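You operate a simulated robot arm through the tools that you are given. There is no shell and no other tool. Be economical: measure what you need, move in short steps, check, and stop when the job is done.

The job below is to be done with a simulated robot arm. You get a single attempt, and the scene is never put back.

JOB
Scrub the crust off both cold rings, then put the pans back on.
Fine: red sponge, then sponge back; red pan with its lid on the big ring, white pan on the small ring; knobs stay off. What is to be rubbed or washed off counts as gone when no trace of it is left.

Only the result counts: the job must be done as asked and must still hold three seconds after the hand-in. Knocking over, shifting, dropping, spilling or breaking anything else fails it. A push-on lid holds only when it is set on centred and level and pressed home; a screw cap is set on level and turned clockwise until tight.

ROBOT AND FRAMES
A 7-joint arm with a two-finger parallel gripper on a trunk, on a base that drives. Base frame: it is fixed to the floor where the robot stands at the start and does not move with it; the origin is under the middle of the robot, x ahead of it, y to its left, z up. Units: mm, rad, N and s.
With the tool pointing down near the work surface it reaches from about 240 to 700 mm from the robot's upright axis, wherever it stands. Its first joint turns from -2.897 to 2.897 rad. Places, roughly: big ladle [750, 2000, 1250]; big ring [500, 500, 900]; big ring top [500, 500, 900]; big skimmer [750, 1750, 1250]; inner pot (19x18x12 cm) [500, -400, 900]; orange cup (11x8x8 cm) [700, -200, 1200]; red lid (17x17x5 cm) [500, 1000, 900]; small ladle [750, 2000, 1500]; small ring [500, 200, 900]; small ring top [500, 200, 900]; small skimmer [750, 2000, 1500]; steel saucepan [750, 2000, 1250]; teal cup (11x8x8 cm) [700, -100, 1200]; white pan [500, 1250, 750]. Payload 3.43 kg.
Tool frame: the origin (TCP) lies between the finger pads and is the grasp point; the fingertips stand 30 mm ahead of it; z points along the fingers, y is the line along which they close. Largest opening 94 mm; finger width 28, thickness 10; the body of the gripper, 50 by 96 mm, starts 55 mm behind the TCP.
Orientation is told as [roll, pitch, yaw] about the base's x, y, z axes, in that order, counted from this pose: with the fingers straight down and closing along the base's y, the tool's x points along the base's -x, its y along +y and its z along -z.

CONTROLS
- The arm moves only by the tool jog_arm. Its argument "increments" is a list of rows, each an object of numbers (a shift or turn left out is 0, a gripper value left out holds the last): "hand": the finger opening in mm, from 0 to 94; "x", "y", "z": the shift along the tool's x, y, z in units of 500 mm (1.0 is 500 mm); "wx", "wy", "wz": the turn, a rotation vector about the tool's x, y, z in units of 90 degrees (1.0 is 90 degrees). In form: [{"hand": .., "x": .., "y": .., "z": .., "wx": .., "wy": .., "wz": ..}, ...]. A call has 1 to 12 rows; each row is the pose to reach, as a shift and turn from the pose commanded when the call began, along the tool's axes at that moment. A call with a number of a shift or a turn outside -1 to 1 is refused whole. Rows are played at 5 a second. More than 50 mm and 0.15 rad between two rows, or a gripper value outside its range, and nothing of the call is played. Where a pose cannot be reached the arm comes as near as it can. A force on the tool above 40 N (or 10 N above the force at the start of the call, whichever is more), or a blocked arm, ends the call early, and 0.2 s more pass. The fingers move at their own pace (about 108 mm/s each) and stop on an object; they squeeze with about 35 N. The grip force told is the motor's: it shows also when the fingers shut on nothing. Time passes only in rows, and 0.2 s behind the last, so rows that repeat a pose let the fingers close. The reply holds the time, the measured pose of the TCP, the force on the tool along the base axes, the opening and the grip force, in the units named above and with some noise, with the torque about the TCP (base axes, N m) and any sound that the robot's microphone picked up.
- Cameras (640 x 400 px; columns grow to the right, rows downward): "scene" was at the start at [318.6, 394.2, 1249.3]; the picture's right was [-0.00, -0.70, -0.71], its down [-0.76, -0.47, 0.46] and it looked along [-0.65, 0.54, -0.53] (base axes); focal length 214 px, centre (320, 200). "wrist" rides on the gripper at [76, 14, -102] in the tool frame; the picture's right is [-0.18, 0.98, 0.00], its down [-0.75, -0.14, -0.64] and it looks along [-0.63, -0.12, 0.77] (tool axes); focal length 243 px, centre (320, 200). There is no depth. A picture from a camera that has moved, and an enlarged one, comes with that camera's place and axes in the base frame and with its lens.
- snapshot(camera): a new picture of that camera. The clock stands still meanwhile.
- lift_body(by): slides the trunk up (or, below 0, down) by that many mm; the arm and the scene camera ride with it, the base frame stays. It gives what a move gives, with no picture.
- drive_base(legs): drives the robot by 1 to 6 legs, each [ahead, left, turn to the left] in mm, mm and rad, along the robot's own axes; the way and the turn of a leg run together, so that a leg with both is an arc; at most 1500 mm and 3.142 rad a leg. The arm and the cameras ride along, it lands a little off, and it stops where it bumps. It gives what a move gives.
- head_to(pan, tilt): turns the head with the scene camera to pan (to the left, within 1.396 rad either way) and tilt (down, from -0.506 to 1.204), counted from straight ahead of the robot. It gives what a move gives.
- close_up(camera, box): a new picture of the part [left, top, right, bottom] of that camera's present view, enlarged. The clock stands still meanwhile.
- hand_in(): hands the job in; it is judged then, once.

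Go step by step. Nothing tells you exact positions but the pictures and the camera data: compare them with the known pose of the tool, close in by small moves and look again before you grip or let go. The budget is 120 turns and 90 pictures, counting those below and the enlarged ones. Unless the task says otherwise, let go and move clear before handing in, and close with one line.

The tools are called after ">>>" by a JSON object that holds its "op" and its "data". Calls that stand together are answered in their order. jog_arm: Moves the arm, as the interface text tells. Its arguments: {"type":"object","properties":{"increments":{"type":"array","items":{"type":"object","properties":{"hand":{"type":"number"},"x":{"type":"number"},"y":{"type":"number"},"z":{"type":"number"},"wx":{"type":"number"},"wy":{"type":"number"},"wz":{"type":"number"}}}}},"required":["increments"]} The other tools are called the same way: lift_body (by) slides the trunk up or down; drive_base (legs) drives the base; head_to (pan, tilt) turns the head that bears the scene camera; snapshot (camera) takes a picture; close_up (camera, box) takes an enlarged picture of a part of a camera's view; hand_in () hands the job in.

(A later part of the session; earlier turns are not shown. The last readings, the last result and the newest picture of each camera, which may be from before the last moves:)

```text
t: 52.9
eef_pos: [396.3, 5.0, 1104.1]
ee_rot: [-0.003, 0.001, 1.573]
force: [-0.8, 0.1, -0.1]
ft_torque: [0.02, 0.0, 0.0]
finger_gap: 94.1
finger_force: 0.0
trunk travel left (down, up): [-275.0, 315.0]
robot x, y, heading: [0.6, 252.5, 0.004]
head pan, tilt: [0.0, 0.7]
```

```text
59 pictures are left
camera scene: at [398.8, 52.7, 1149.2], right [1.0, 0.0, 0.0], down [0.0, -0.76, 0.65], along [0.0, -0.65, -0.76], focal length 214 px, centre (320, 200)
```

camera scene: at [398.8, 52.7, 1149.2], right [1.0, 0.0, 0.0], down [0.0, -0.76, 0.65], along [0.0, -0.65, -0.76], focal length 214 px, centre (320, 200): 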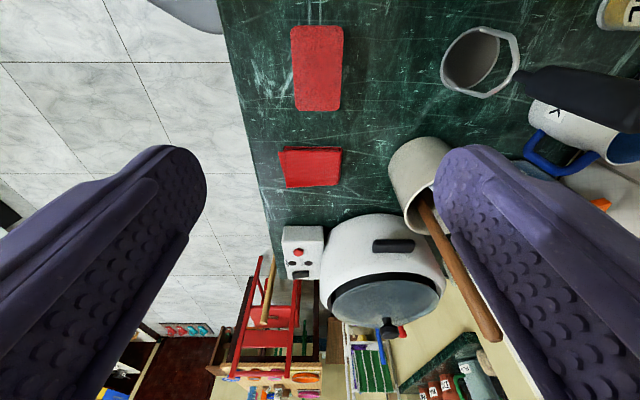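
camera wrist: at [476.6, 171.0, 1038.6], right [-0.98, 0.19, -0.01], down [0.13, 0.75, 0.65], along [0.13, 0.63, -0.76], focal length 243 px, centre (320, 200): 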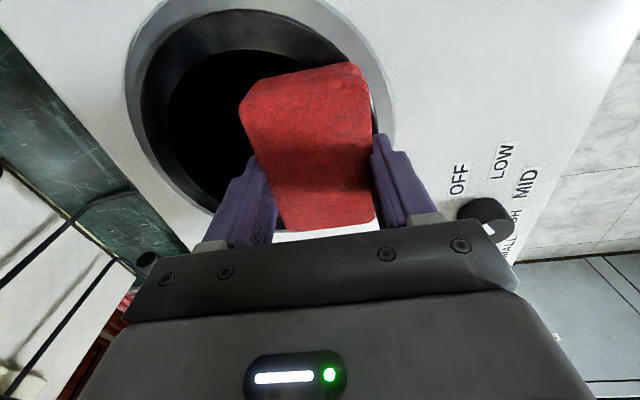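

The sponge is back in place. I retract the arm and turn it back to yaw 0 before driving to the pans.

>>> {"op": "jog_arm", "data": {"increments": [{"wz": 0.09, "y": 0.02, "z": -0.02, "x": -0.05}, {"wz": 0.18, "y": 0.04, "z": -0.04, "x": -0.1}, {"wz": 0.27, "y": 0.06, "z": -0.06, "x": -0.15}, {"wz": 0.36, "y": 0.08, "z": -0.08, "x": -0.2}, {"wz": 0.45, "y": 0.1, "z": -0.1, "x": -0.25}, {"wz": 0.54, "y": 0.12, "z": -0.12, "x": -0.3}, {"wz": 0.63, "y": 0.14, "z": -0.14, "x": -0.35}, {"wz": 0.72, "y": 0.16, "z": -0.16, "x": -0.4}, {"wz": 0.81, "y": 0.18, "z": -0.16, "x": -0.45}, {"wz": 0.905, "y": 0.2, "z": -0.16, "x": -0.5}, {"wz": 1.0, "y": 0.2, "z": -0.16, "x": -0.5}]}}

>>> {"op": "drive_base", "data": {"legs": [[0, 600, 0]]}}

>>> {"op": "head_to", "data": {"pan": 0.0, "tilt": -0.4}}

>>> {"op": "snapshot", "data": {"camera": "scene"}}

```text
t: 55.3
eef_pos: [296.9, 256.4, 1181.0]
ee_rot: [-0.001, -0.003, 0.002]
force: [0.3, 0.3, -0.2]
ft_torque: [0.01, 0.0, 0.0]
finger_gap: 93.8
finger_force: 0.1
trunk travel left (down, up): [-275.0, 315.0]
robot x, y, heading: [-0.8, 253.2, -0.001]
head pan, tilt: [0.0, 0.7]
```

```text
t: 58.7
eef_pos: [295.3, 852.6, 1181.4]
ee_rot: [-0.002, -0.004, 0.006]
force: [0.1, 0.0, 0.1]
ft_torque: [-0.01, 0.02, 0.01]
finger_gap: 93.9
finger_force: 0.1
trunk travel left (down, up): [-275.0, 315.0]
robot x, y, heading: [1.4, 849.3, 0.004]
head pan, tilt: [0.0, 0.7]
```

```text
t: 60.0
eef_pos: [294.0, 853.1, 1181.6]
ee_rot: [-0.002, -0.003, 0.003]
force: [0.6, -0.2, -0.2]
ft_torque: [0.0, 0.04, 0.01]
finger_gap: 94.0
finger_force: 0.0
trunk travel left (down, up): [-275.0, 315.0]
robot x, y, heading: [1.4, 852.4, 0.005]
head pan, tilt: [0.0, -0.4]
```

```text
58 pictures are left
camera scene: at [439.7, 855.1, 1239.5], right [0.0, -1.0, 0.0], down [-0.92, 0.0, -0.39], along [0.39, 0.0, -0.92], focal length 214 px, centre (320, 200)
```

scene: 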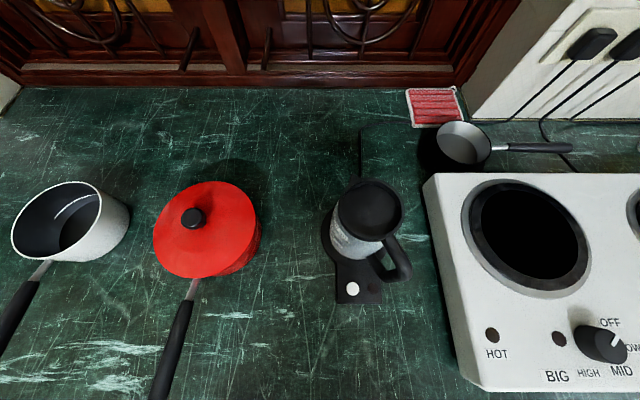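

The red pan already wears its lid, at about (546, 1054), with its handle toward me; the white pan is near y 1230. I drive on to face them.

>>> {"op": "drive_base", "data": {"legs": [[0, 210, 0]]}}

>>> {"op": "snapshot", "data": {"camera": "scene"}}

>>> {"op": "snapshot", "data": {"camera": "wrist"}}

```text
t: 61.7
eef_pos: [294.9, 1065.9, 1180.6]
ee_rot: [-0.004, -0.003, 0.003]
force: [-0.2, 0.2, 0.5]
ft_torque: [-0.01, -0.01, 0.01]
finger_gap: 93.9
finger_force: 0.0
trunk travel left (down, up): [-275.0, 315.0]
robot x, y, heading: [2.0, 1061.3, -0.001]
head pan, tilt: [0.0, -0.4]
```

```text
57 pictures are left
camera scene: at [439.3, 1068.1, 1239.5], right [0.0, -1.0, 0.0], down [-0.92, 0.0, -0.39], along [0.39, 0.0, -0.92], focal length 214 px, centre (320, 200)
```

scene: 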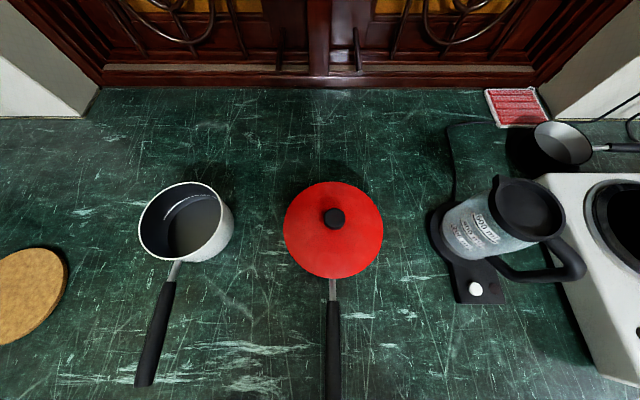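

```text
56 pictures are left
camera wrist: at [218.2, 1078.7, 1283.4], right [0.18, 0.98, 0.0], down [0.75, -0.14, 0.64], along [0.63, -0.12, -0.76], focal length 243 px, centre (320, 200)
```

wrist: 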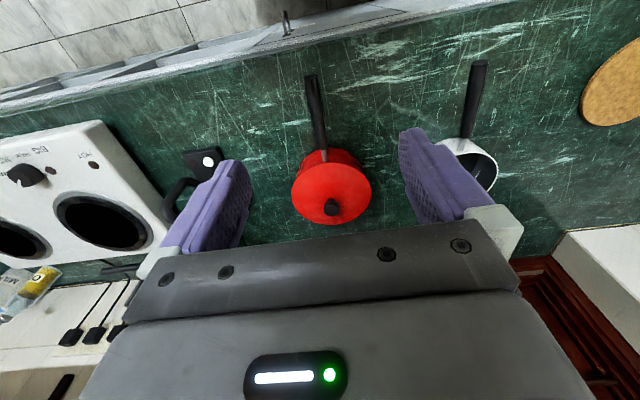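

Triangulation gives the red lid's knob at (541, 1048, 930) and its black handle from (424, 1049, 896) rising to about (322, 1050, 906). I move above the handle near the pan.

>>> {"op": "jog_arm", "data": {"increments": [{"x": -0.04, "y": -0.006, "z": 0.07}, {"x": -0.08, "y": -0.012, "z": 0.14}, {"x": -0.12, "y": -0.017, "z": 0.21}, {"x": -0.16, "y": -0.023, "z": 0.28}, {"x": -0.2, "y": -0.029, "z": 0.35}, {"x": -0.234, "y": -0.034, "z": 0.42}, {"x": -0.234, "y": -0.034, "z": 0.44}]}}

>>> {"op": "head_to", "data": {"pan": 0.0, "tilt": 0.6}}

>>> {"op": "snapshot", "data": {"camera": "scene"}}

>>> {"op": "snapshot", "data": {"camera": "wrist"}}

```text
t: 63.3
eef_pos: [412.1, 1047.4, 961.2]
ee_rot: [-0.002, -0.004, 0.001]
force: [0.5, -0.5, 0.0]
ft_torque: [0.03, 0.02, -0.02]
finger_gap: 94.0
finger_force: 0.1
trunk travel left (down, up): [-275.0, 315.0]
robot x, y, heading: [-1.9, 1060.4, 0.004]
head pan, tilt: [0.0, -0.4]
```

```text
t: 64.5
eef_pos: [411.4, 1048.9, 961.7]
ee_rot: [-0.002, -0.002, 0.001]
force: [-0.5, 0.5, -0.1]
ft_torque: [0.0, 0.03, 0.0]
finger_gap: 94.2
finger_force: 0.1
trunk travel left (down, up): [-275.0, 315.0]
robot x, y, heading: [-0.7, 1065.2, 0.007]
head pan, tilt: [0.0, 0.6]
```

```text
55 pictures are left
camera scene: at [468.7, 1050.1, 1004.0], right [0.0, -1.0, 0.0], down [-0.83, 0.0, 0.56], along [-0.56, 0.0, -0.83], focal length 214 px, centre (320, 200)
```

scene: 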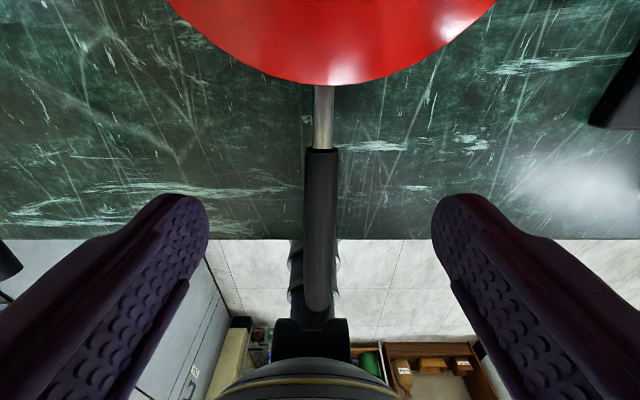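

```text
54 pictures are left
camera wrist: at [335.8, 1060.8, 1063.4], right [0.18, 0.98, 0.0], down [0.75, -0.14, 0.64], along [0.63, -0.12, -0.76], focal length 243 px, centre (320, 200)
```

wrist: 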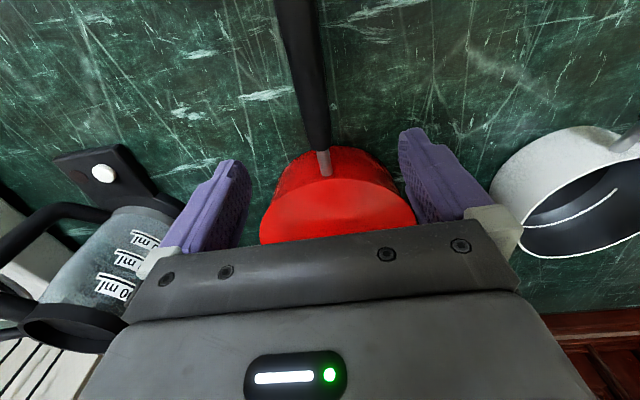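

The handle lies centred between the fingers. I lower to its height and close.

>>> {"op": "jog_arm", "data": {"increments": [{"z": 0.05}, {"z": 0.1}, {"z": 0.136}, {"z": 0.136, "hand": 0}, {"z": 0.136, "hand": 0}, {"z": 0.136, "hand": 0}, {"z": 0.136, "hand": 0}, {"z": 0.136, "hand": 0}]}}

>>> {"op": "snapshot", "data": {"camera": "scene"}}

>>> {"op": "snapshot", "data": {"camera": "wrist"}}

```text
t: 66.3
eef_pos: [412.7, 1046.7, 894.7]
ee_rot: [-0.001, -0.004, 0.001]
force: [-0.5, -0.6, 0.2]
ft_torque: [0.0, -0.07, -0.01]
finger_gap: 27.3
finger_force: 34.5
trunk travel left (down, up): [-275.0, 315.0]
robot x, y, heading: [-3.3, 1063.5, -0.0]
head pan, tilt: [0.0, 0.6]
```

```text
53 pictures are left
camera scene: at [469.5, 1049.0, 936.3], right [0.0, -1.0, 0.0], down [-0.83, 0.0, 0.56], along [-0.56, 0.0, -0.83], focal length 214 px, centre (320, 200)
```

scene: 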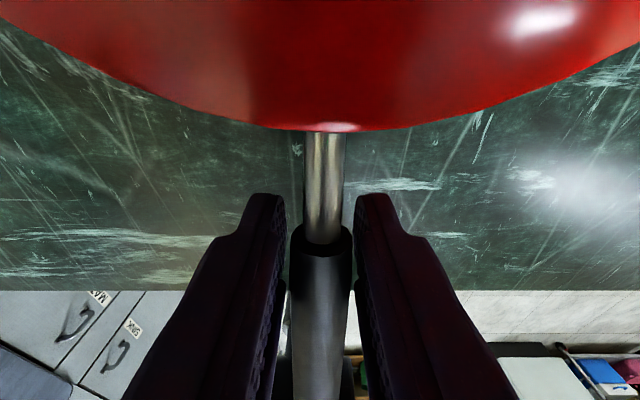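

```text
52 pictures are left
camera wrist: at [336.6, 1059.7, 995.7], right [0.18, 0.98, 0.0], down [0.75, -0.14, 0.64], along [0.63, -0.12, -0.76], focal length 243 px, centre (320, 200)
```

wrist: 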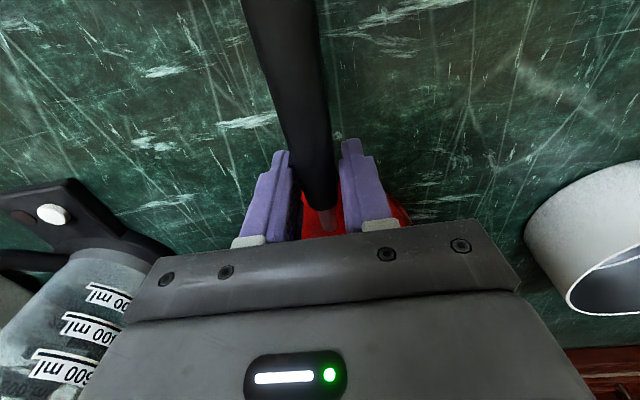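

The handle is gripped with a 27 mm gap. A slow trial lift of 15 mm shows whether the pan stays level.

>>> {"op": "jog_arm", "data": {"increments": [{"z": -0.006}, {"z": -0.012}, {"z": -0.018}, {"z": -0.024}, {"z": -0.03}, {"z": -0.03}]}}

>>> {"op": "head_to", "data": {"pan": 0.0, "tilt": 0.0}}

>>> {"op": "snapshot", "data": {"camera": "scene"}}

>>> {"op": "snapshot", "data": {"camera": "wrist"}}

```text
t: 67.7
eef_pos: [413.9, 1046.6, 907.8]
ee_rot: [-0.002, -0.003, 0.0]
force: [-0.3, -0.3, -5.0]
ft_torque: [-0.02, 0.59, 0.03]
finger_gap: 27.4
finger_force: 35.0
trunk travel left (down, up): [-275.0, 315.0]
robot x, y, heading: [-0.6, 1059.7, 0.003]
head pan, tilt: [0.0, 0.6]
```

```text
t: 68.7
eef_pos: [411.7, 1047.3, 908.7]
ee_rot: [-0.002, -0.002, 0.001]
force: [0.1, -0.1, -5.2]
ft_torque: [0.02, 0.57, -0.04]
finger_gap: 27.2
finger_force: 35.2
trunk travel left (down, up): [-275.0, 315.0]
robot x, y, heading: [-2.4, 1062.4, -0.001]
head pan, tilt: [0.0, 0.0]
```

```text
51 pictures are left
camera scene: at [524.3, 1049.8, 949.7], right [0.0, -1.0, 0.0], down [-1.0, 0.0, 0.0], along [0.0, 0.0, -1.0], focal length 214 px, centre (320, 200)
```

scene: 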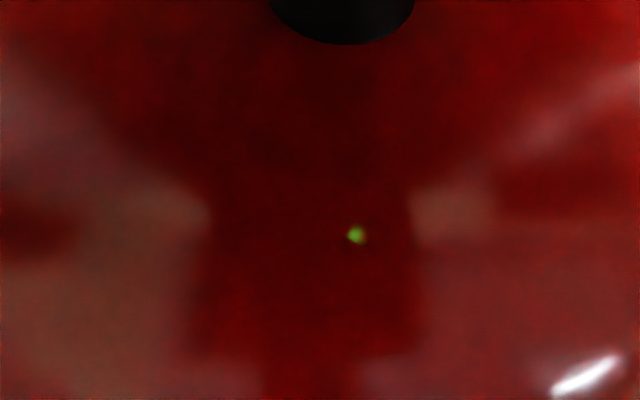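

```text
50 pictures are left
camera wrist: at [336.6, 1060.4, 1010.7], right [0.18, 0.98, 0.0], down [0.75, -0.14, 0.64], along [0.63, -0.12, -0.76], focal length 243 px, centre (320, 200)
```

wrist: 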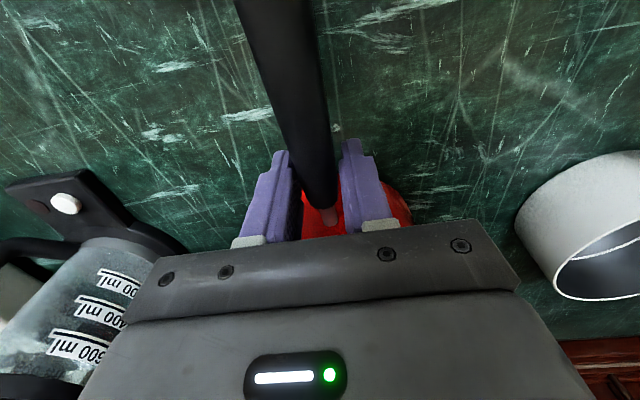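

The full 5 N hangs steadily with 0.59 N·m, so the pan is held level. I raise it above the kettle (top near z 970) and drive to the big ring.

>>> {"op": "jog_arm", "data": {"increments": [{"z": -0.03}, {"z": -0.07}, {"z": -0.11}, {"z": -0.15}, {"z": -0.19}, {"z": -0.23}, {"z": -0.27}, {"z": -0.31}, {"z": -0.35}, {"z": -0.39}, {"z": -0.42}, {"z": -0.42}]}}

>>> {"op": "head_to", "data": {"pan": 0.0, "tilt": 0.6}}

>>> {"op": "snapshot", "data": {"camera": "scene"}}

```text
t: 71.3
eef_pos: [412.4, 1048.4, 1117.6]
ee_rot: [-0.001, -0.004, 0.001]
force: [0.9, 0.2, -5.5]
ft_torque: [0.02, 0.54, 0.01]
finger_gap: 27.1
finger_force: 35.3
trunk travel left (down, up): [-275.0, 315.0]
robot x, y, heading: [-0.0, 1065.7, 0.003]
head pan, tilt: [0.0, 0.0]
```

```text
t: 72.3
eef_pos: [410.4, 1047.5, 1118.3]
ee_rot: [-0.002, -0.004, 0.002]
force: [-0.6, 0.0, -4.9]
ft_torque: [0.01, 0.61, 0.0]
finger_gap: 27.3
finger_force: 35.0
trunk travel left (down, up): [-275.0, 315.0]
robot x, y, heading: [-2.7, 1066.3, -0.001]
head pan, tilt: [0.0, 0.6]
```

```text
49 pictures are left
camera scene: at [468.7, 1050.1, 1160.7], right [0.0, -1.0, 0.0], down [-0.83, 0.0, 0.56], along [-0.56, 0.0, -0.83], focal length 214 px, centre (320, 200)
```

scene: 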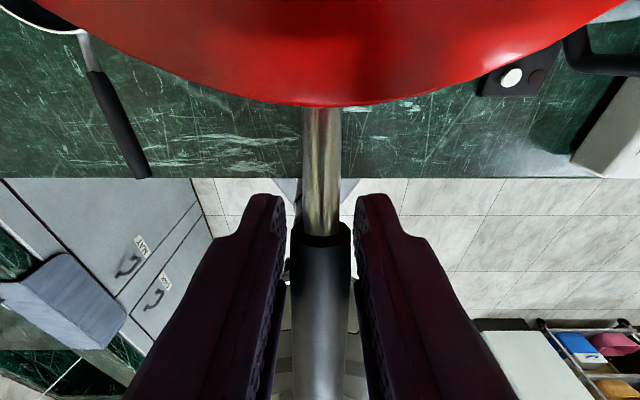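

The pan edge has shifted a bit in view, so it may have drooped. I compare with the wrist view.

>>> {"op": "snapshot", "data": {"camera": "wrist"}}

>>> {"op": "head_to", "data": {"pan": 0.0, "tilt": -0.5}}

>>> {"op": "snapshot", "data": {"camera": "scene"}}

```text
48 pictures are left
camera wrist: at [335.8, 1060.8, 1220.2], right [0.18, 0.98, 0.0], down [0.75, -0.14, 0.64], along [0.63, -0.12, -0.76], focal length 243 px, centre (320, 200)
```

wrist: 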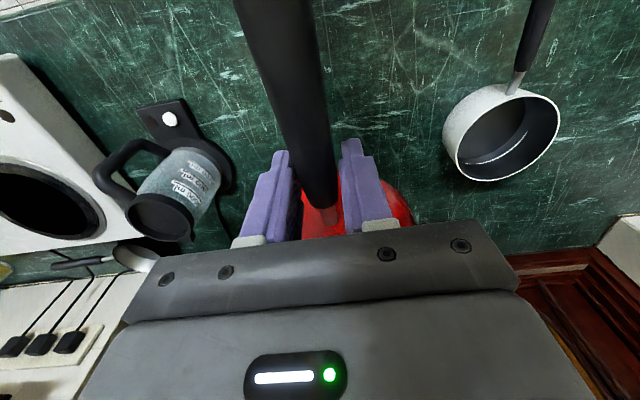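

```text
t: 73.7
eef_pos: [410.9, 1048.2, 1119.0]
ee_rot: [-0.002, -0.003, 0.001]
force: [-0.7, 0.5, -4.6]
ft_torque: [0.02, 0.61, -0.02]
finger_gap: 27.3
finger_force: 35.1
trunk travel left (down, up): [-275.0, 315.0]
robot x, y, heading: [-3.3, 1062.9, 0.002]
head pan, tilt: [0.0, -0.499]
```

```text
47 pictures are left
camera scene: at [563.8, 1050.4, 1182.3], right [0.0, -1.0, 0.0], down [-0.88, 0.0, -0.48], along [0.48, 0.0, -0.88], focal length 214 px, centre (320, 200)
```

scene: 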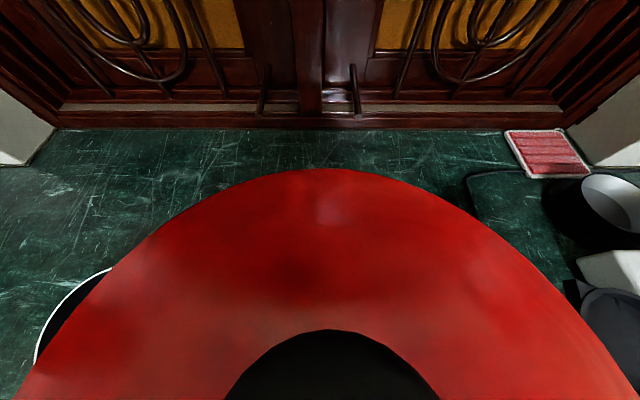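

The lid's far edge and knob indicate the pan droops about 0.13 rad nose-down, lid still on. I pitch the wrist up by that much to level it, then check.

>>> {"op": "jog_arm", "data": {"increments": [{"wy": -0.02}, {"wy": -0.04}, {"wy": -0.06}, {"wy": -0.08}, {"wy": -0.083}]}}

>>> {"op": "snapshot", "data": {"camera": "scene"}}

```text
t: 74.9
eef_pos: [412.0, 1047.5, 1118.6]
ee_rot: [0.0, -0.132, 0.003]
force: [0.1, -0.1, -5.2]
ft_torque: [0.03, 0.58, -0.01]
finger_gap: 27.3
finger_force: 35.0
trunk travel left (down, up): [-275.0, 315.0]
robot x, y, heading: [-1.0, 1059.9, 0.003]
head pan, tilt: [0.0, -0.499]
```

```text
46 pictures are left
camera scene: at [554.5, 1050.4, 1201.5], right [0.0, -1.0, 0.0], down [-0.81, 0.0, -0.59], along [0.59, 0.0, -0.81], focal length 214 px, centre (320, 200)
```

scene: 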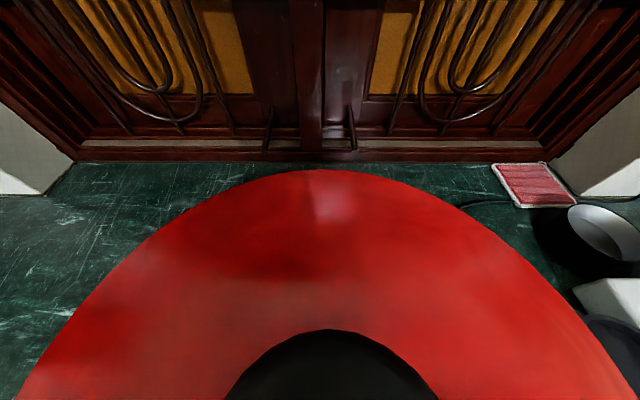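

No creep; the pan should now be near level. I drive right to the big ring.

>>> {"op": "drive_base", "data": {"legs": [[0, -541, 0]]}}

>>> {"op": "snapshot", "data": {"camera": "wrist"}}

>>> {"op": "head_to", "data": {"pan": 0.0, "tilt": 0.6}}

>>> {"op": "snapshot", "data": {"camera": "scene"}}

```text
t: 78.0
eef_pos: [412.1, 504.9, 1119.1]
ee_rot: [-0.001, -0.131, 0.002]
force: [-0.2, 0.1, -5.7]
ft_torque: [0.06, 0.62, -0.01]
finger_gap: 27.1
finger_force: 34.9
trunk travel left (down, up): [-275.0, 315.0]
robot x, y, heading: [-0.9, 523.3, 0.002]
head pan, tilt: [0.0, -0.499]
```

```text
45 pictures are left
camera wrist: at [323.6, 518.6, 1209.7], right [0.18, 0.98, 0.02], down [0.66, -0.14, 0.74], along [0.73, -0.12, -0.68], focal length 243 px, centre (320, 200)
```

wrist: 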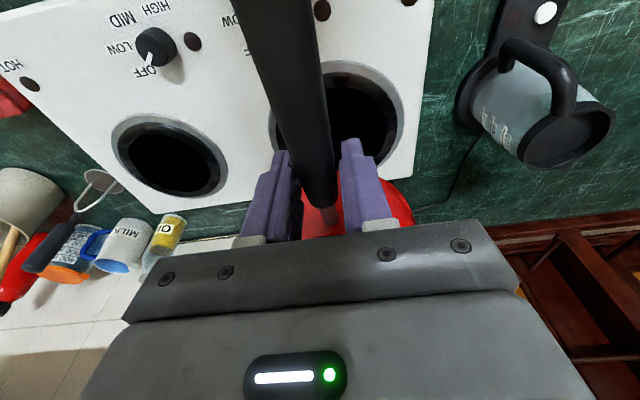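

```text
t: 79.3
eef_pos: [412.3, 505.4, 1119.5]
ee_rot: [-0.004, -0.133, 0.001]
force: [1.2, -0.5, -5.6]
ft_torque: [0.01, 0.6, 0.05]
finger_gap: 27.2
finger_force: 34.6
trunk travel left (down, up): [-275.0, 315.0]
robot x, y, heading: [-2.3, 526.5, 0.001]
head pan, tilt: [0.0, 0.6]
```

```text
44 pictures are left
camera scene: at [463.2, 508.1, 1167.8], right [0.0, -1.0, 0.0], down [-0.89, 0.0, 0.45], along [-0.45, 0.0, -0.89], focal length 214 px, centre (320, 200)
```

scene: 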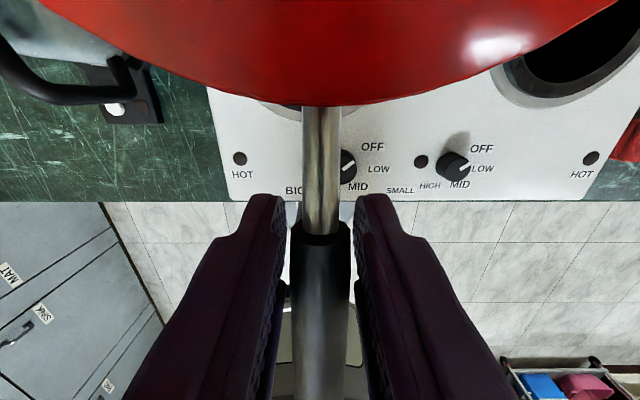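

Better ring estimates give its centre at (531, 514), and the set-down height should be about TCP z 977 (82 mm above the counter value). I shift and lower to just above.

>>> {"op": "jog_arm", "data": {"increments": [{"x": 0.008, "y": 0.006, "z": 0.03}, {"x": 0.015, "y": 0.012, "z": 0.07}, {"x": 0.022, "y": 0.0172, "z": 0.11}, {"x": 0.03, "y": 0.0172, "z": 0.15}, {"x": 0.038, "y": 0.0172, "z": 0.19}, {"x": 0.044, "y": 0.0172, "z": 0.23}, {"x": 0.0484, "y": 0.0172, "z": 0.2558}, {"x": 0.0484, "y": 0.0172, "z": 0.2558}]}}

>>> {"op": "snapshot", "data": {"camera": "scene"}}

>>> {"op": "snapshot", "data": {"camera": "wrist"}}

```text
t: 81.1
eef_pos: [407.3, 514.4, 987.7]
ee_rot: [-0.004, -0.133, -0.002]
force: [0.5, -0.3, -5.4]
ft_torque: [0.02, 0.63, 0.01]
finger_gap: 27.2
finger_force: 35.2
trunk travel left (down, up): [-275.0, 315.0]
robot x, y, heading: [-1.4, 524.0, 0.001]
head pan, tilt: [0.0, 0.6]
```

```text
43 pictures are left
camera scene: at [456.5, 516.7, 1038.2], right [0.0, -1.0, 0.0], down [-0.89, 0.0, 0.45], along [-0.45, 0.0, -0.89], focal length 214 px, centre (320, 200)
```

scene: 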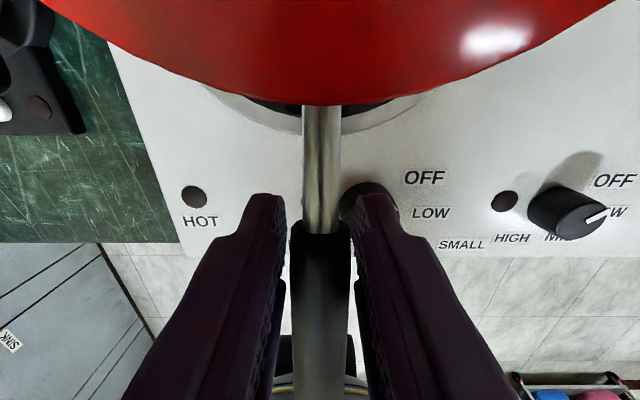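

```text
42 pictures are left
camera wrist: at [316.9, 527.7, 1080.1], right [0.18, 0.98, 0.02], down [0.66, -0.14, 0.74], along [0.73, -0.12, -0.68], focal length 243 px, centre (320, 200)
```

wrist: 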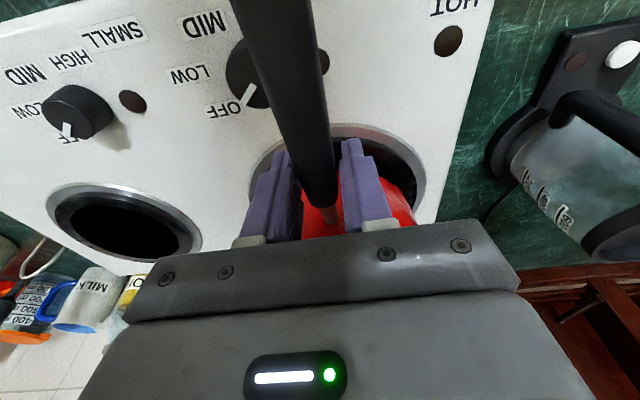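

Alignment over the ring looks right. I lower slowly to contact.

>>> {"op": "jog_arm", "data": {"increments": [{"x": 0.0008, "z": 0.006}, {"x": 0.0016, "z": 0.012}, {"x": 0.002, "z": 0.016}, {"x": 0.0024, "z": 0.018}, {"x": 0.0026, "z": 0.0198}, {"x": 0.0026, "z": 0.0198}]}}

```text
t: 82.5
eef_pos: [404.3, 514.4, 980.0]
ee_rot: [-0.002, -0.132, 0.001]
force: [-0.1, -0.5, -6.0]
ft_torque: [-0.01, 0.61, 0.0]
finger_gap: 27.2
finger_force: 34.8
trunk travel left (down, up): [-275.0, 315.0]
robot x, y, heading: [1.7, 520.1, -0.005]
head pan, tilt: [0.0, 0.6]
```

>>> {"op": "jog_arm", "data": {"increments": [{"x": 0.0005, "z": 0.004}, {"x": 0.001, "z": 0.008}, {"x": 0.001, "z": 0.008}]}}

```text
t: 83.3
eef_pos: [404.7, 513.8, 974.4]
ee_rot: [-0.001, -0.135, 0.0]
force: [-0.9, -0.3, 4.1]
ft_torque: [-0.05, 0.14, -0.06]
finger_gap: 27.3
finger_force: 35.4
trunk travel left (down, up): [-275.0, 315.0]
robot x, y, heading: [-2.5, 522.8, 0.0]
head pan, tilt: [0.0, 0.6]
```

Contact is at the pan's near edge, so it is slightly nose-up. I pitch it down in small steps, watching force and torque.

>>> {"op": "jog_arm", "data": {"increments": [{"wy": 0.006, "z": -0.002}, {"wy": 0.012, "z": -0.004}, {"wy": 0.012, "z": -0.004}]}}

```text
t: 84.1
eef_pos: [404.7, 514.6, 976.5]
ee_rot: [-0.001, -0.113, 0.002]
force: [0.4, -0.7, -5.2]
ft_torque: [0.04, 0.58, 0.03]
finger_gap: 27.2
finger_force: 34.8
trunk travel left (down, up): [-275.0, 315.0]
robot x, y, heading: [-3.9, 521.0, 0.002]
head pan, tilt: [0.0, 0.6]
```

Now hanging free again; I lower in 1 mm steps.

>>> {"op": "jog_arm", "data": {"increments": [{"z": 0.001}, {"z": 0.002}, {"z": 0.003}, {"z": 0.003}]}}

```text
t: 85.1
eef_pos: [404.4, 514.3, 975.8]
ee_rot: [-0.003, -0.118, 0.001]
force: [-0.3, -0.5, 16.5]
ft_torque: [0.03, -0.47, -0.03]
finger_gap: 27.1
finger_force: 35.1
trunk travel left (down, up): [-275.0, 315.0]
robot x, y, heading: [0.1, 520.8, 0.0]
head pan, tilt: [0.0, 0.6]
```

The contact lever is still about 48 mm (near edge), so a bit more pitch is needed. I lift slightly, pitch further and lower again.

>>> {"op": "jog_arm", "data": {"increments": [{"z": -0.006, "wy": 0.01}, {"z": -0.006, "wy": 0.02}, {"z": -0.006, "wy": 0.03}, {"z": -0.006, "wy": 0.03}]}}

>>> {"op": "jog_arm", "data": {"increments": [{"z": 0.001}, {"z": 0.002}, {"z": 0.003}, {"z": 0.003}]}}

```text
t: 86.1
eef_pos: [405.5, 514.2, 978.2]
ee_rot: [-0.002, -0.065, -0.001]
force: [0.9, -0.3, 2.0]
ft_torque: [-0.04, -0.87, 0.04]
finger_gap: 27.2
finger_force: 34.9
trunk travel left (down, up): [-275.0, 315.0]
robot x, y, heading: [-1.4, 522.0, -0.005]
head pan, tilt: [0.0, 0.6]
```

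```text
t: 87.1
eef_pos: [403.8, 515.0, 976.8]
ee_rot: [-0.001, -0.067, 0.0]
force: [-2.8, -0.4, 2.4]
ft_torque: [0.0, -0.65, 0.01]
finger_gap: 27.4
finger_force: 34.8
trunk travel left (down, up): [-275.0, 315.0]
robot x, y, heading: [-2.8, 524.0, -0.001]
head pan, tilt: [0.0, 0.6]
```

Now the far edge carries more load, so it is close to level. I pitch back a touch to unload before release.

>>> {"op": "jog_arm", "data": {"increments": [{"wy": -0.005}, {"wy": -0.008}, {"wy": -0.008}]}}

```text
t: 87.9
eef_pos: [405.8, 515.4, 976.5]
ee_rot: [0.001, -0.078, 0.0]
force: [0.0, 0.3, -5.5]
ft_torque: [-0.02, 0.6, 0.01]
finger_gap: 27.2
finger_force: 35.5
trunk travel left (down, up): [-275.0, 315.0]
robot x, y, heading: [0.0, 521.1, 0.004]
head pan, tilt: [0.0, 0.6]
```

>>> {"op": "jog_arm", "data": {"increments": [{"z": 0.001}, {"z": 0.002}, {"z": 0.002}]}}

```text
t: 88.7
eef_pos: [405.2, 513.5, 976.0]
ee_rot: [-0.001, -0.08, 0.001]
force: [-0.9, 1.8, 2.1]
ft_torque: [0.04, 0.23, 0.01]
finger_gap: 27.3
finger_force: 34.9
trunk travel left (down, up): [-275.0, 315.0]
robot x, y, heading: [0.1, 521.9, -0.002]
head pan, tilt: [0.0, 0.6]
```

Within half a degree of level and resting on the ring; I open and rise straight up.

>>> {"op": "jog_arm", "data": {"increments": [{"hand": 60}, {"hand": 60}, {"hand": 60}, {"hand": 60, "x": -0.0032, "z": -0.04}, {"hand": 60, "x": -0.008, "z": -0.1}, {"hand": 60, "x": -0.014, "z": -0.18}, {"hand": 60, "x": -0.0208, "z": -0.26}, {"hand": 60, "x": -0.027, "z": -0.34}, {"hand": 60, "x": -0.032, "z": -0.4}]}}

>>> {"op": "head_to", "data": {"pan": 0.0, "tilt": -0.1}}

>>> {"op": "snapshot", "data": {"camera": "scene"}}

>>> {"op": "snapshot", "data": {"camera": "wrist"}}

```text
t: 90.7
eef_pos: [404.3, 514.2, 1175.8]
ee_rot: [-0.002, -0.081, 0.0]
force: [-0.4, -0.3, 0.1]
ft_torque: [-0.05, -0.01, 0.03]
finger_gap: 60.1
finger_force: 0.0
trunk travel left (down, up): [-275.0, 315.0]
robot x, y, heading: [-3.3, 525.5, -0.002]
head pan, tilt: [0.0, 0.6]
```

```text
t: 91.8
eef_pos: [403.8, 514.2, 1176.0]
ee_rot: [-0.002, -0.08, 0.0]
force: [0.4, -0.7, 0.4]
ft_torque: [0.0, -0.01, 0.01]
finger_gap: 60.2
finger_force: 0.1
trunk travel left (down, up): [-275.0, 315.0]
robot x, y, heading: [-0.3, 523.1, -0.001]
head pan, tilt: [0.0, -0.099]
```

```text
41 pictures are left
camera scene: at [521.5, 517.0, 1228.7], right [0.0, -1.0, 0.0], down [-0.98, 0.0, -0.18], along [0.18, 0.0, -0.98], focal length 214 px, centre (320, 200)
```

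scene: 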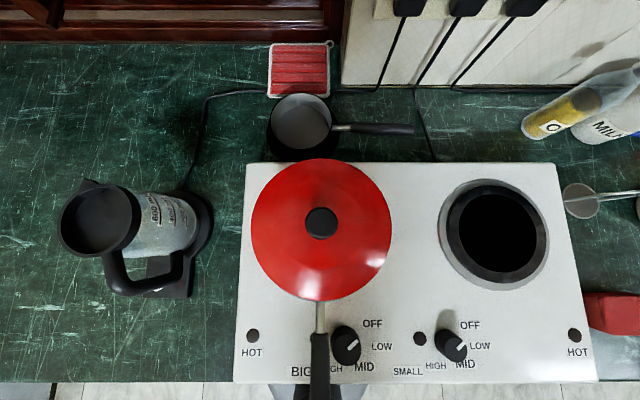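

```text
40 pictures are left
camera wrist: at [320.7, 528.0, 1271.4], right [0.18, 0.98, 0.01], down [0.7, -0.14, 0.7], along [0.69, -0.12, -0.71], focal length 243 px, centre (320, 200)
```

wrist: 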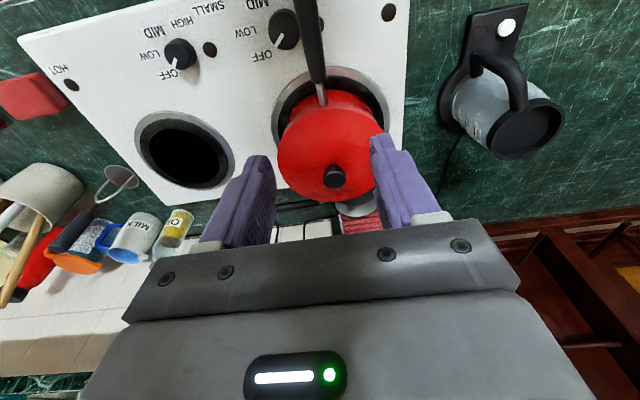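

The red pan with lid sits centred and level on the big ring. Next the white pan near (553, 1306): I level the wrist and drive left.

>>> {"op": "jog_arm", "data": {"increments": [{"wy": 0.025}, {"wy": 0.051}]}}

>>> {"op": "drive_base", "data": {"legs": [[0, 790, 0]]}}

>>> {"op": "snapshot", "data": {"camera": "scene"}}

>>> {"op": "snapshot", "data": {"camera": "wrist"}}

```text
t: 92.4
eef_pos: [405.7, 516.2, 1176.6]
ee_rot: [0.0, 0.0, 0.0]
force: [0.2, 1.0, 0.9]
ft_torque: [0.02, -0.02, -0.02]
finger_gap: 60.0
finger_force: 0.0
trunk travel left (down, up): [-275.0, 315.0]
robot x, y, heading: [-1.9, 521.4, 0.001]
head pan, tilt: [0.0, -0.099]
```

```text
t: 96.6
eef_pos: [402.1, 1304.6, 1175.9]
ee_rot: [-0.001, 0.0, 0.003]
force: [-0.9, -0.7, 0.6]
ft_torque: [-0.02, -0.01, 0.01]
finger_gap: 60.2
finger_force: 0.0
trunk travel left (down, up): [-275.0, 315.0]
robot x, y, heading: [-0.1, 1312.3, 0.008]
head pan, tilt: [0.0, -0.099]
```

```text
39 pictures are left
camera scene: at [524.5, 1307.1, 1219.8], right [0.0, -1.0, 0.0], down [-1.0, 0.0, -0.1], along [0.1, 0.0, -1.0], focal length 214 px, centre (320, 200)
```

scene: 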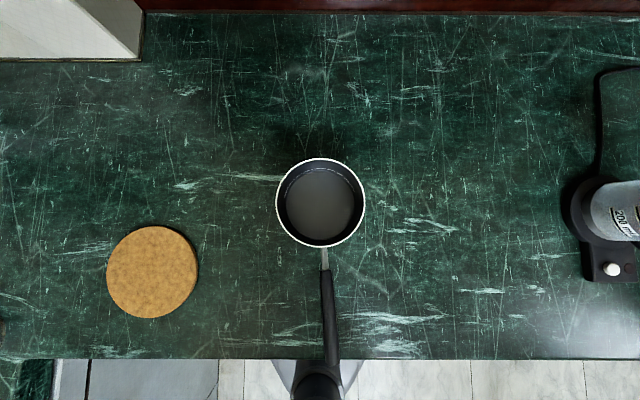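

```text
38 pictures are left
camera wrist: at [327.8, 1317.3, 1278.3], right [0.18, 0.98, 0.0], down [0.75, -0.14, 0.64], along [0.63, -0.12, -0.77], focal length 243 px, centre (320, 200)
```

wrist: 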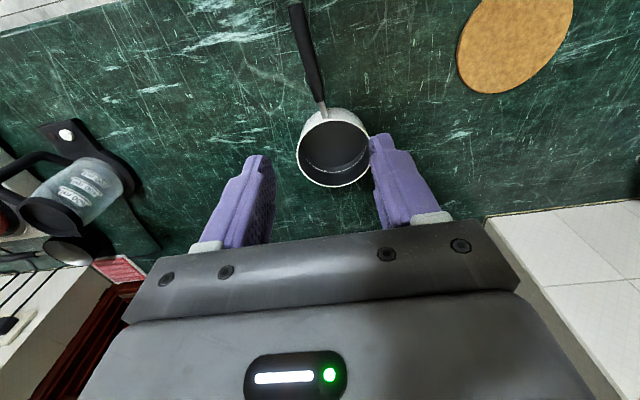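

White pan centre is at about (553, 1307), its handle yawed about 0.07 rad and its black part starting near (449, 1299, 871). I come down above the grip point.

>>> {"op": "jog_arm", "data": {"increments": [{"x": -0.02, "y": -0.003, "z": 0.08, "wz": -0.015}, {"x": -0.04, "y": -0.006, "z": 0.16, "wz": -0.03}, {"x": -0.06, "y": -0.009, "z": 0.24, "wz": -0.047}, {"x": -0.07, "y": -0.012, "z": 0.32, "wz": -0.047}, {"x": -0.07, "y": -0.012, "z": 0.4, "wz": -0.047}, {"x": -0.07, "y": -0.012, "z": 0.46, "wz": -0.047}, {"x": -0.07, "y": -0.012, "z": 0.482, "wz": -0.047}]}}

>>> {"op": "head_to", "data": {"pan": 0.0, "tilt": 0.6}}

>>> {"op": "snapshot", "data": {"camera": "scene"}}

>>> {"op": "snapshot", "data": {"camera": "wrist"}}

```text
t: 98.2
eef_pos: [438.8, 1297.7, 934.0]
ee_rot: [-0.001, 0.0, 0.078]
force: [0.1, 0.1, -0.1]
ft_torque: [-0.01, -0.03, -0.01]
finger_gap: 59.8
finger_force: 0.1
trunk travel left (down, up): [-275.0, 315.0]
robot x, y, heading: [-4.7, 1305.7, 0.008]
head pan, tilt: [0.0, -0.099]
```

```text
t: 99.3
eef_pos: [439.9, 1296.3, 934.8]
ee_rot: [0.0, 0.001, 0.079]
force: [0.7, -0.4, 0.0]
ft_torque: [0.0, 0.01, -0.02]
finger_gap: 60.1
finger_force: 0.1
trunk travel left (down, up): [-275.0, 315.0]
robot x, y, heading: [-2.5, 1309.4, 0.002]
head pan, tilt: [0.0, 0.6]
```

```text
37 pictures are left
camera scene: at [495.9, 1303.7, 977.2], right [0.08, -1.0, 0.0], down [-0.82, -0.06, 0.56], along [-0.56, -0.05, -0.83], focal length 214 px, centre (320, 200)
```

scene: 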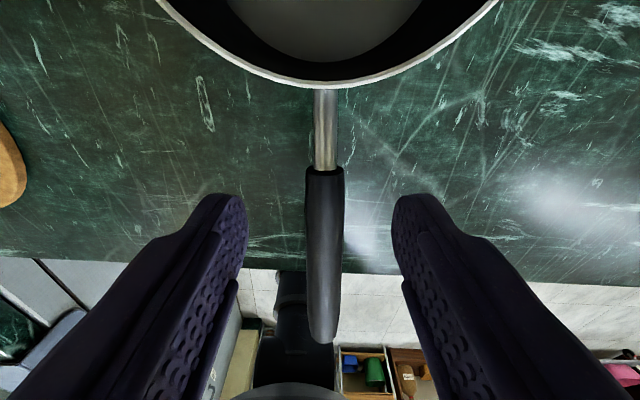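

```text
36 pictures are left
camera wrist: at [362.4, 1304.4, 1037.1], right [0.11, 0.99, 0.0], down [0.76, -0.08, 0.64], along [0.64, -0.07, -0.77], focal length 243 px, centre (320, 200)
```

wrist: 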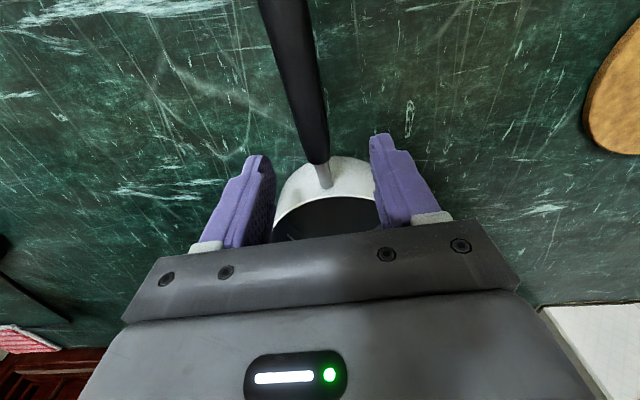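

The handle is centred, starting just ahead of the TCP. I lower to z about 874, back up 4 mm and close.

>>> {"op": "jog_arm", "data": {"increments": [{"x": 0.008, "z": 0.04}, {"x": 0.008, "z": 0.09}, {"x": 0.008, "z": 0.122}, {"x": 0.008, "z": 0.122, "hand": 0}, {"x": 0.008, "z": 0.122, "hand": 0}, {"x": 0.008, "z": 0.122, "hand": 0}, {"x": 0.008, "z": 0.122, "hand": 0}]}}

>>> {"op": "snapshot", "data": {"camera": "scene"}}

```text
t: 100.9
eef_pos: [433.7, 1296.0, 874.1]
ee_rot: [-0.002, 0.002, 0.078]
force: [0.4, -0.6, -0.7]
ft_torque: [-0.04, 0.31, 0.0]
finger_gap: 27.3
finger_force: 35.8
trunk travel left (down, up): [-275.0, 315.0]
robot x, y, heading: [-3.9, 1308.2, 0.001]
head pan, tilt: [0.0, 0.6]
```

```text
35 pictures are left
camera scene: at [491.5, 1303.2, 915.7], right [0.08, -1.0, 0.0], down [-0.82, -0.06, 0.57], along [-0.56, -0.05, -0.82], focal length 214 px, centre (320, 200)
```

scene: 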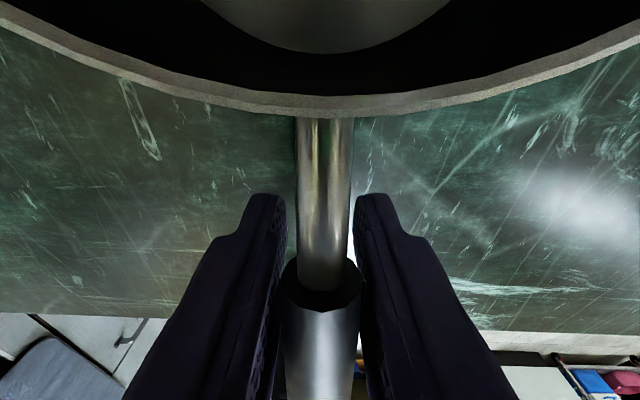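

Gripped. I lift slowly and compare the droop.

>>> {"op": "jog_arm", "data": {"increments": [{"z": -0.006}, {"z": -0.012}, {"z": -0.018}, {"z": -0.03}, {"z": -0.04}, {"z": -0.06}, {"z": -0.08}, {"z": -0.08}]}}

>>> {"op": "snapshot", "data": {"camera": "scene"}}

```text
t: 102.7
eef_pos: [436.3, 1298.6, 914.4]
ee_rot: [-0.003, 0.0, 0.079]
force: [-0.7, 0.3, -4.1]
ft_torque: [-0.01, 0.27, -0.02]
finger_gap: 27.1
finger_force: 35.6
trunk travel left (down, up): [-275.0, 315.0]
robot x, y, heading: [-3.4, 1307.5, 0.004]
head pan, tilt: [0.0, 0.6]
```

```text
34 pictures are left
camera scene: at [491.5, 1304.1, 956.7], right [0.08, -1.0, 0.0], down [-0.82, -0.06, 0.57], along [-0.56, -0.05, -0.82], focal length 214 px, centre (320, 200)
```

scene: 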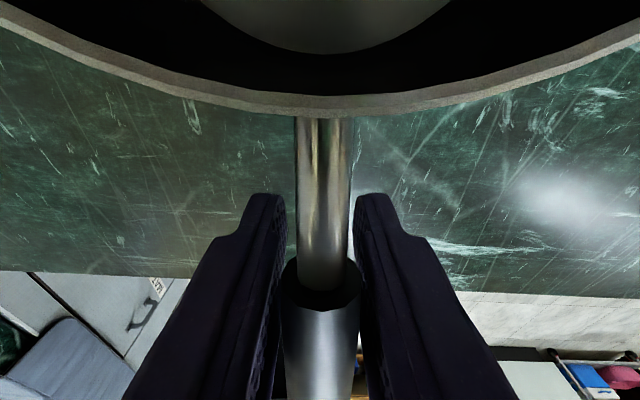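

No droop this time. I raise it to z about 1130 to clear the kettle and red pan, then drive to the small ring.

>>> {"op": "jog_arm", "data": {"increments": [{"z": -0.03}, {"z": -0.07}, {"z": -0.11}, {"z": -0.15}, {"z": -0.19}, {"z": -0.23}, {"z": -0.27}, {"z": -0.31}, {"z": -0.35}, {"z": -0.39}, {"z": -0.432}, {"z": -0.432}]}}

>>> {"op": "snapshot", "data": {"camera": "scene"}}

```text
t: 105.3
eef_pos: [434.7, 1298.4, 1130.7]
ee_rot: [0.0, 0.001, 0.079]
force: [-0.8, 0.0, -2.5]
ft_torque: [0.01, 0.34, 0.0]
finger_gap: 27.2
finger_force: 34.6
trunk travel left (down, up): [-275.0, 315.0]
robot x, y, heading: [-3.2, 1308.3, 0.002]
head pan, tilt: [0.0, 0.6]
```

```text
33 pictures are left
camera scene: at [491.9, 1304.5, 1172.7], right [0.08, -1.0, 0.0], down [-0.82, -0.06, 0.57], along [-0.56, -0.05, -0.82], focal length 214 px, centre (320, 200)
```

scene: 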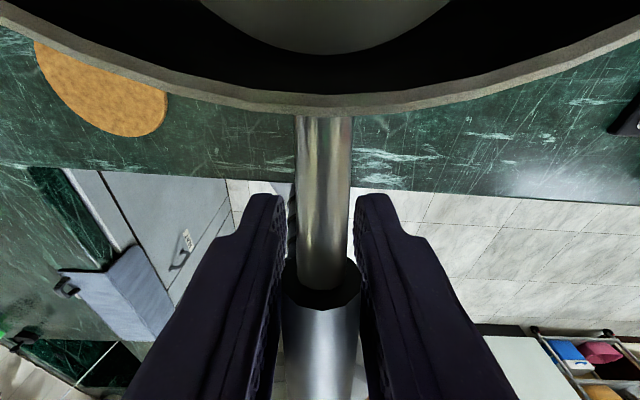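

Stable. The small ring centre is (531, 244), so the TCP must end near (412, 234). I retract 23 mm and drive right.

>>> {"op": "jog_arm", "data": {"increments": [{"x": 0.02}, {"x": 0.045, "y": 0.003}]}}

>>> {"op": "drive_base", "data": {"legs": [[0, -1064, 0]]}}

>>> {"op": "snapshot", "data": {"camera": "scene"}}

>>> {"op": "snapshot", "data": {"camera": "wrist"}}

```text
t: 105.9
eef_pos: [410.5, 1298.5, 1130.3]
ee_rot: [-0.001, -0.001, 0.079]
force: [0.1, -0.1, -3.9]
ft_torque: [-0.07, 0.33, 0.03]
finger_gap: 27.2
finger_force: 35.2
trunk travel left (down, up): [-275.0, 315.0]
robot x, y, heading: [-2.7, 1308.9, 0.006]
head pan, tilt: [0.0, 0.6]
```

```text
t: 111.3
eef_pos: [414.8, 237.6, 1129.4]
ee_rot: [-0.002, -0.001, 0.077]
force: [0.1, -0.1, -2.9]
ft_torque: [-0.01, 0.35, 0.01]
finger_gap: 27.6
finger_force: 35.0
trunk travel left (down, up): [-275.0, 315.0]
robot x, y, heading: [1.0, 254.5, 0.005]
head pan, tilt: [0.0, 0.6]
```

```text
32 pictures are left
camera scene: at [472.2, 244.8, 1172.5], right [0.08, -1.0, 0.0], down [-0.82, -0.06, 0.57], along [-0.56, -0.04, -0.82], focal length 214 px, centre (320, 200)
```

scene: 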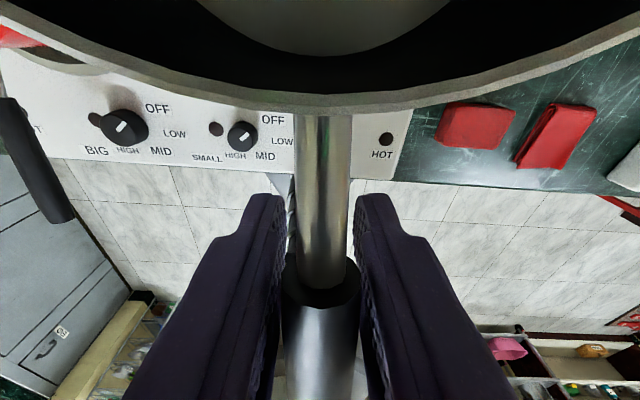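

```text
31 pictures are left
camera wrist: at [338.8, 245.6, 1232.4], right [0.11, 0.99, 0.0], down [0.76, -0.08, 0.64], along [0.64, -0.07, -0.77], focal length 243 px, centre (320, 200)
```

wrist: 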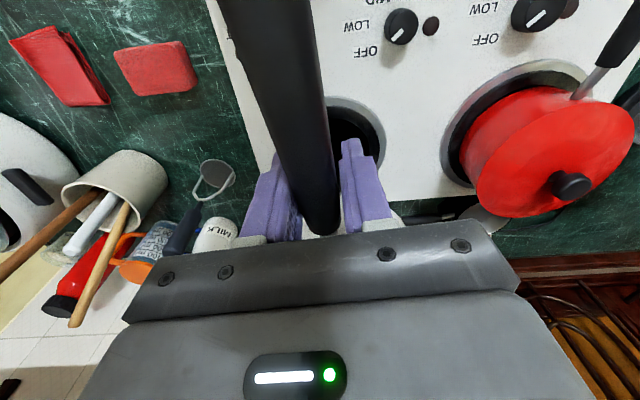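

I adjust slightly and lower over the small ring, stopping about 12 mm above contact.

>>> {"op": "jog_arm", "data": {"increments": [{"x": 0.0045, "y": -0.0057, "z": 0.03}, {"x": 0.0045, "y": -0.0057, "z": 0.07}, {"x": 0.0045, "y": -0.0057, "z": 0.11}, {"x": 0.0045, "y": -0.0057, "z": 0.15}, {"x": 0.0045, "y": -0.0057, "z": 0.19}, {"x": 0.0045, "y": -0.0057, "z": 0.23}, {"x": 0.0045, "y": -0.0057, "z": 0.27}, {"x": 0.0045, "y": -0.0057, "z": 0.3}, {"x": 0.0045, "y": -0.0057, "z": 0.322}, {"x": 0.0045, "y": -0.0057, "z": 0.322}]}}

>>> {"op": "snapshot", "data": {"camera": "scene"}}

>>> {"op": "snapshot", "data": {"camera": "wrist"}}

```text
t: 113.5
eef_pos: [414.0, 235.8, 968.9]
ee_rot: [-0.003, 0.0, 0.077]
force: [-0.3, 0.0, -3.3]
ft_torque: [-0.01, 0.3, 0.01]
finger_gap: 27.3
finger_force: 34.8
trunk travel left (down, up): [-275.0, 315.0]
robot x, y, heading: [4.2, 250.6, 0.004]
head pan, tilt: [0.0, 0.6]
```

```text
30 pictures are left
camera scene: at [470.0, 241.9, 1011.5], right [0.08, -1.0, 0.0], down [-0.82, -0.06, 0.57], along [-0.56, -0.04, -0.82], focal length 214 px, centre (320, 200)
```

scene: 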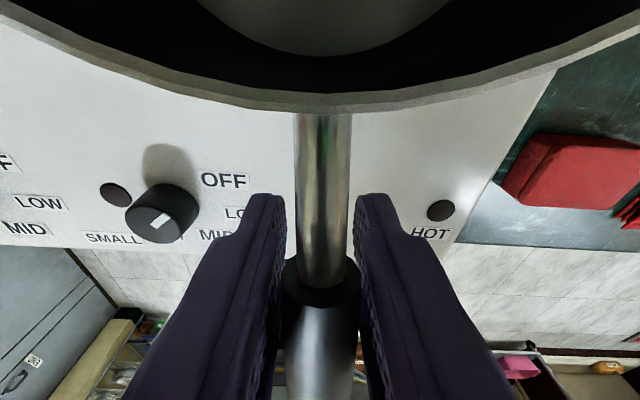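

```text
29 pictures are left
camera wrist: at [336.7, 242.8, 1071.4], right [0.11, 0.99, 0.0], down [0.76, -0.08, 0.64], along [0.64, -0.07, -0.77], focal length 243 px, centre (320, 200)
```

wrist: 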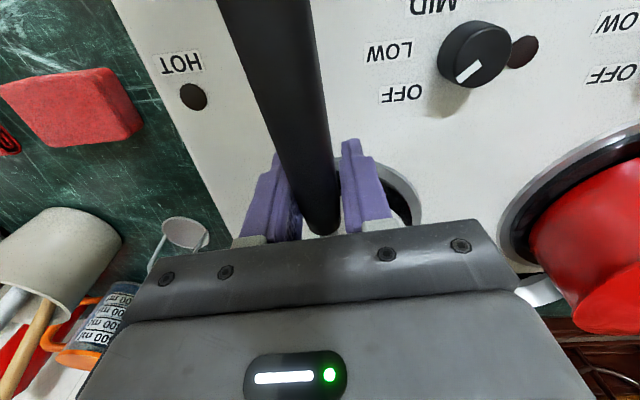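

Using the camera pose, the pan centre is at about (532, 246), right over the ring. I lower to contact.

>>> {"op": "jog_arm", "data": {"increments": [{"z": 0.006}, {"z": 0.012}, {"z": 0.016}, {"z": 0.02}, {"z": 0.022}, {"z": 0.022}]}}

```text
t: 115.0
eef_pos: [413.8, 235.9, 958.3]
ee_rot: [-0.002, 0.0, 0.076]
force: [0.2, 0.0, -3.0]
ft_torque: [-0.01, 0.29, 0.0]
finger_gap: 27.2
finger_force: 34.3
trunk travel left (down, up): [-275.0, 315.0]
robot x, y, heading: [1.4, 253.2, 0.006]
head pan, tilt: [0.0, 0.6]
```

>>> {"op": "jog_arm", "data": {"increments": [{"z": 0.002}, {"z": 0.004}, {"z": 0.005}, {"z": 0.005}]}}

```text
t: 116.0
eef_pos: [412.9, 234.9, 955.2]
ee_rot: [-0.001, -0.001, 0.077]
force: [-2.1, -0.3, 4.0]
ft_torque: [0.04, -0.98, -0.04]
finger_gap: 27.0
finger_force: 34.9
trunk travel left (down, up): [-275.0, 315.0]
robot x, y, heading: [1.0, 248.4, 0.002]
head pan, tilt: [0.0, 0.6]
```

The far edge touched first, so I pitch up slightly and settle again.

>>> {"op": "jog_arm", "data": {"increments": [{"wy": -0.006}, {"wy": -0.01}, {"wy": -0.01}]}}

```text
t: 116.8
eef_pos: [414.5, 235.8, 955.1]
ee_rot: [-0.002, -0.013, 0.077]
force: [0.1, 0.2, -3.3]
ft_torque: [-0.04, 0.29, 0.0]
finger_gap: 27.2
finger_force: 35.0
trunk travel left (down, up): [-275.0, 315.0]
robot x, y, heading: [0.8, 251.0, 0.002]
head pan, tilt: [0.0, 0.6]
```

>>> {"op": "jog_arm", "data": {"increments": [{"z": 0.001}, {"z": 0.002}, {"z": 0.002}]}}

```text
t: 117.5
eef_pos: [414.3, 235.5, 955.8]
ee_rot: [-0.001, -0.016, 0.078]
force: [0.3, 0.4, -2.3]
ft_torque: [0.01, 0.31, 0.0]
finger_gap: 27.5
finger_force: 34.8
trunk travel left (down, up): [-275.0, 315.0]
robot x, y, heading: [0.2, 254.9, 0.003]
head pan, tilt: [0.0, 0.6]
```

>>> {"op": "jog_arm", "data": {"increments": [{"z": 0.001}, {"z": 0.002}, {"z": 0.002}]}}

```text
t: 118.3
eef_pos: [413.8, 236.0, 954.3]
ee_rot: [-0.003, -0.015, 0.077]
force: [-0.3, 1.2, 5.5]
ft_torque: [-0.03, -0.09, -0.03]
finger_gap: 27.3
finger_force: 35.0
trunk travel left (down, up): [-275.0, 315.0]
robot x, y, heading: [2.0, 255.5, 0.006]
head pan, tilt: [0.0, 0.6]
```

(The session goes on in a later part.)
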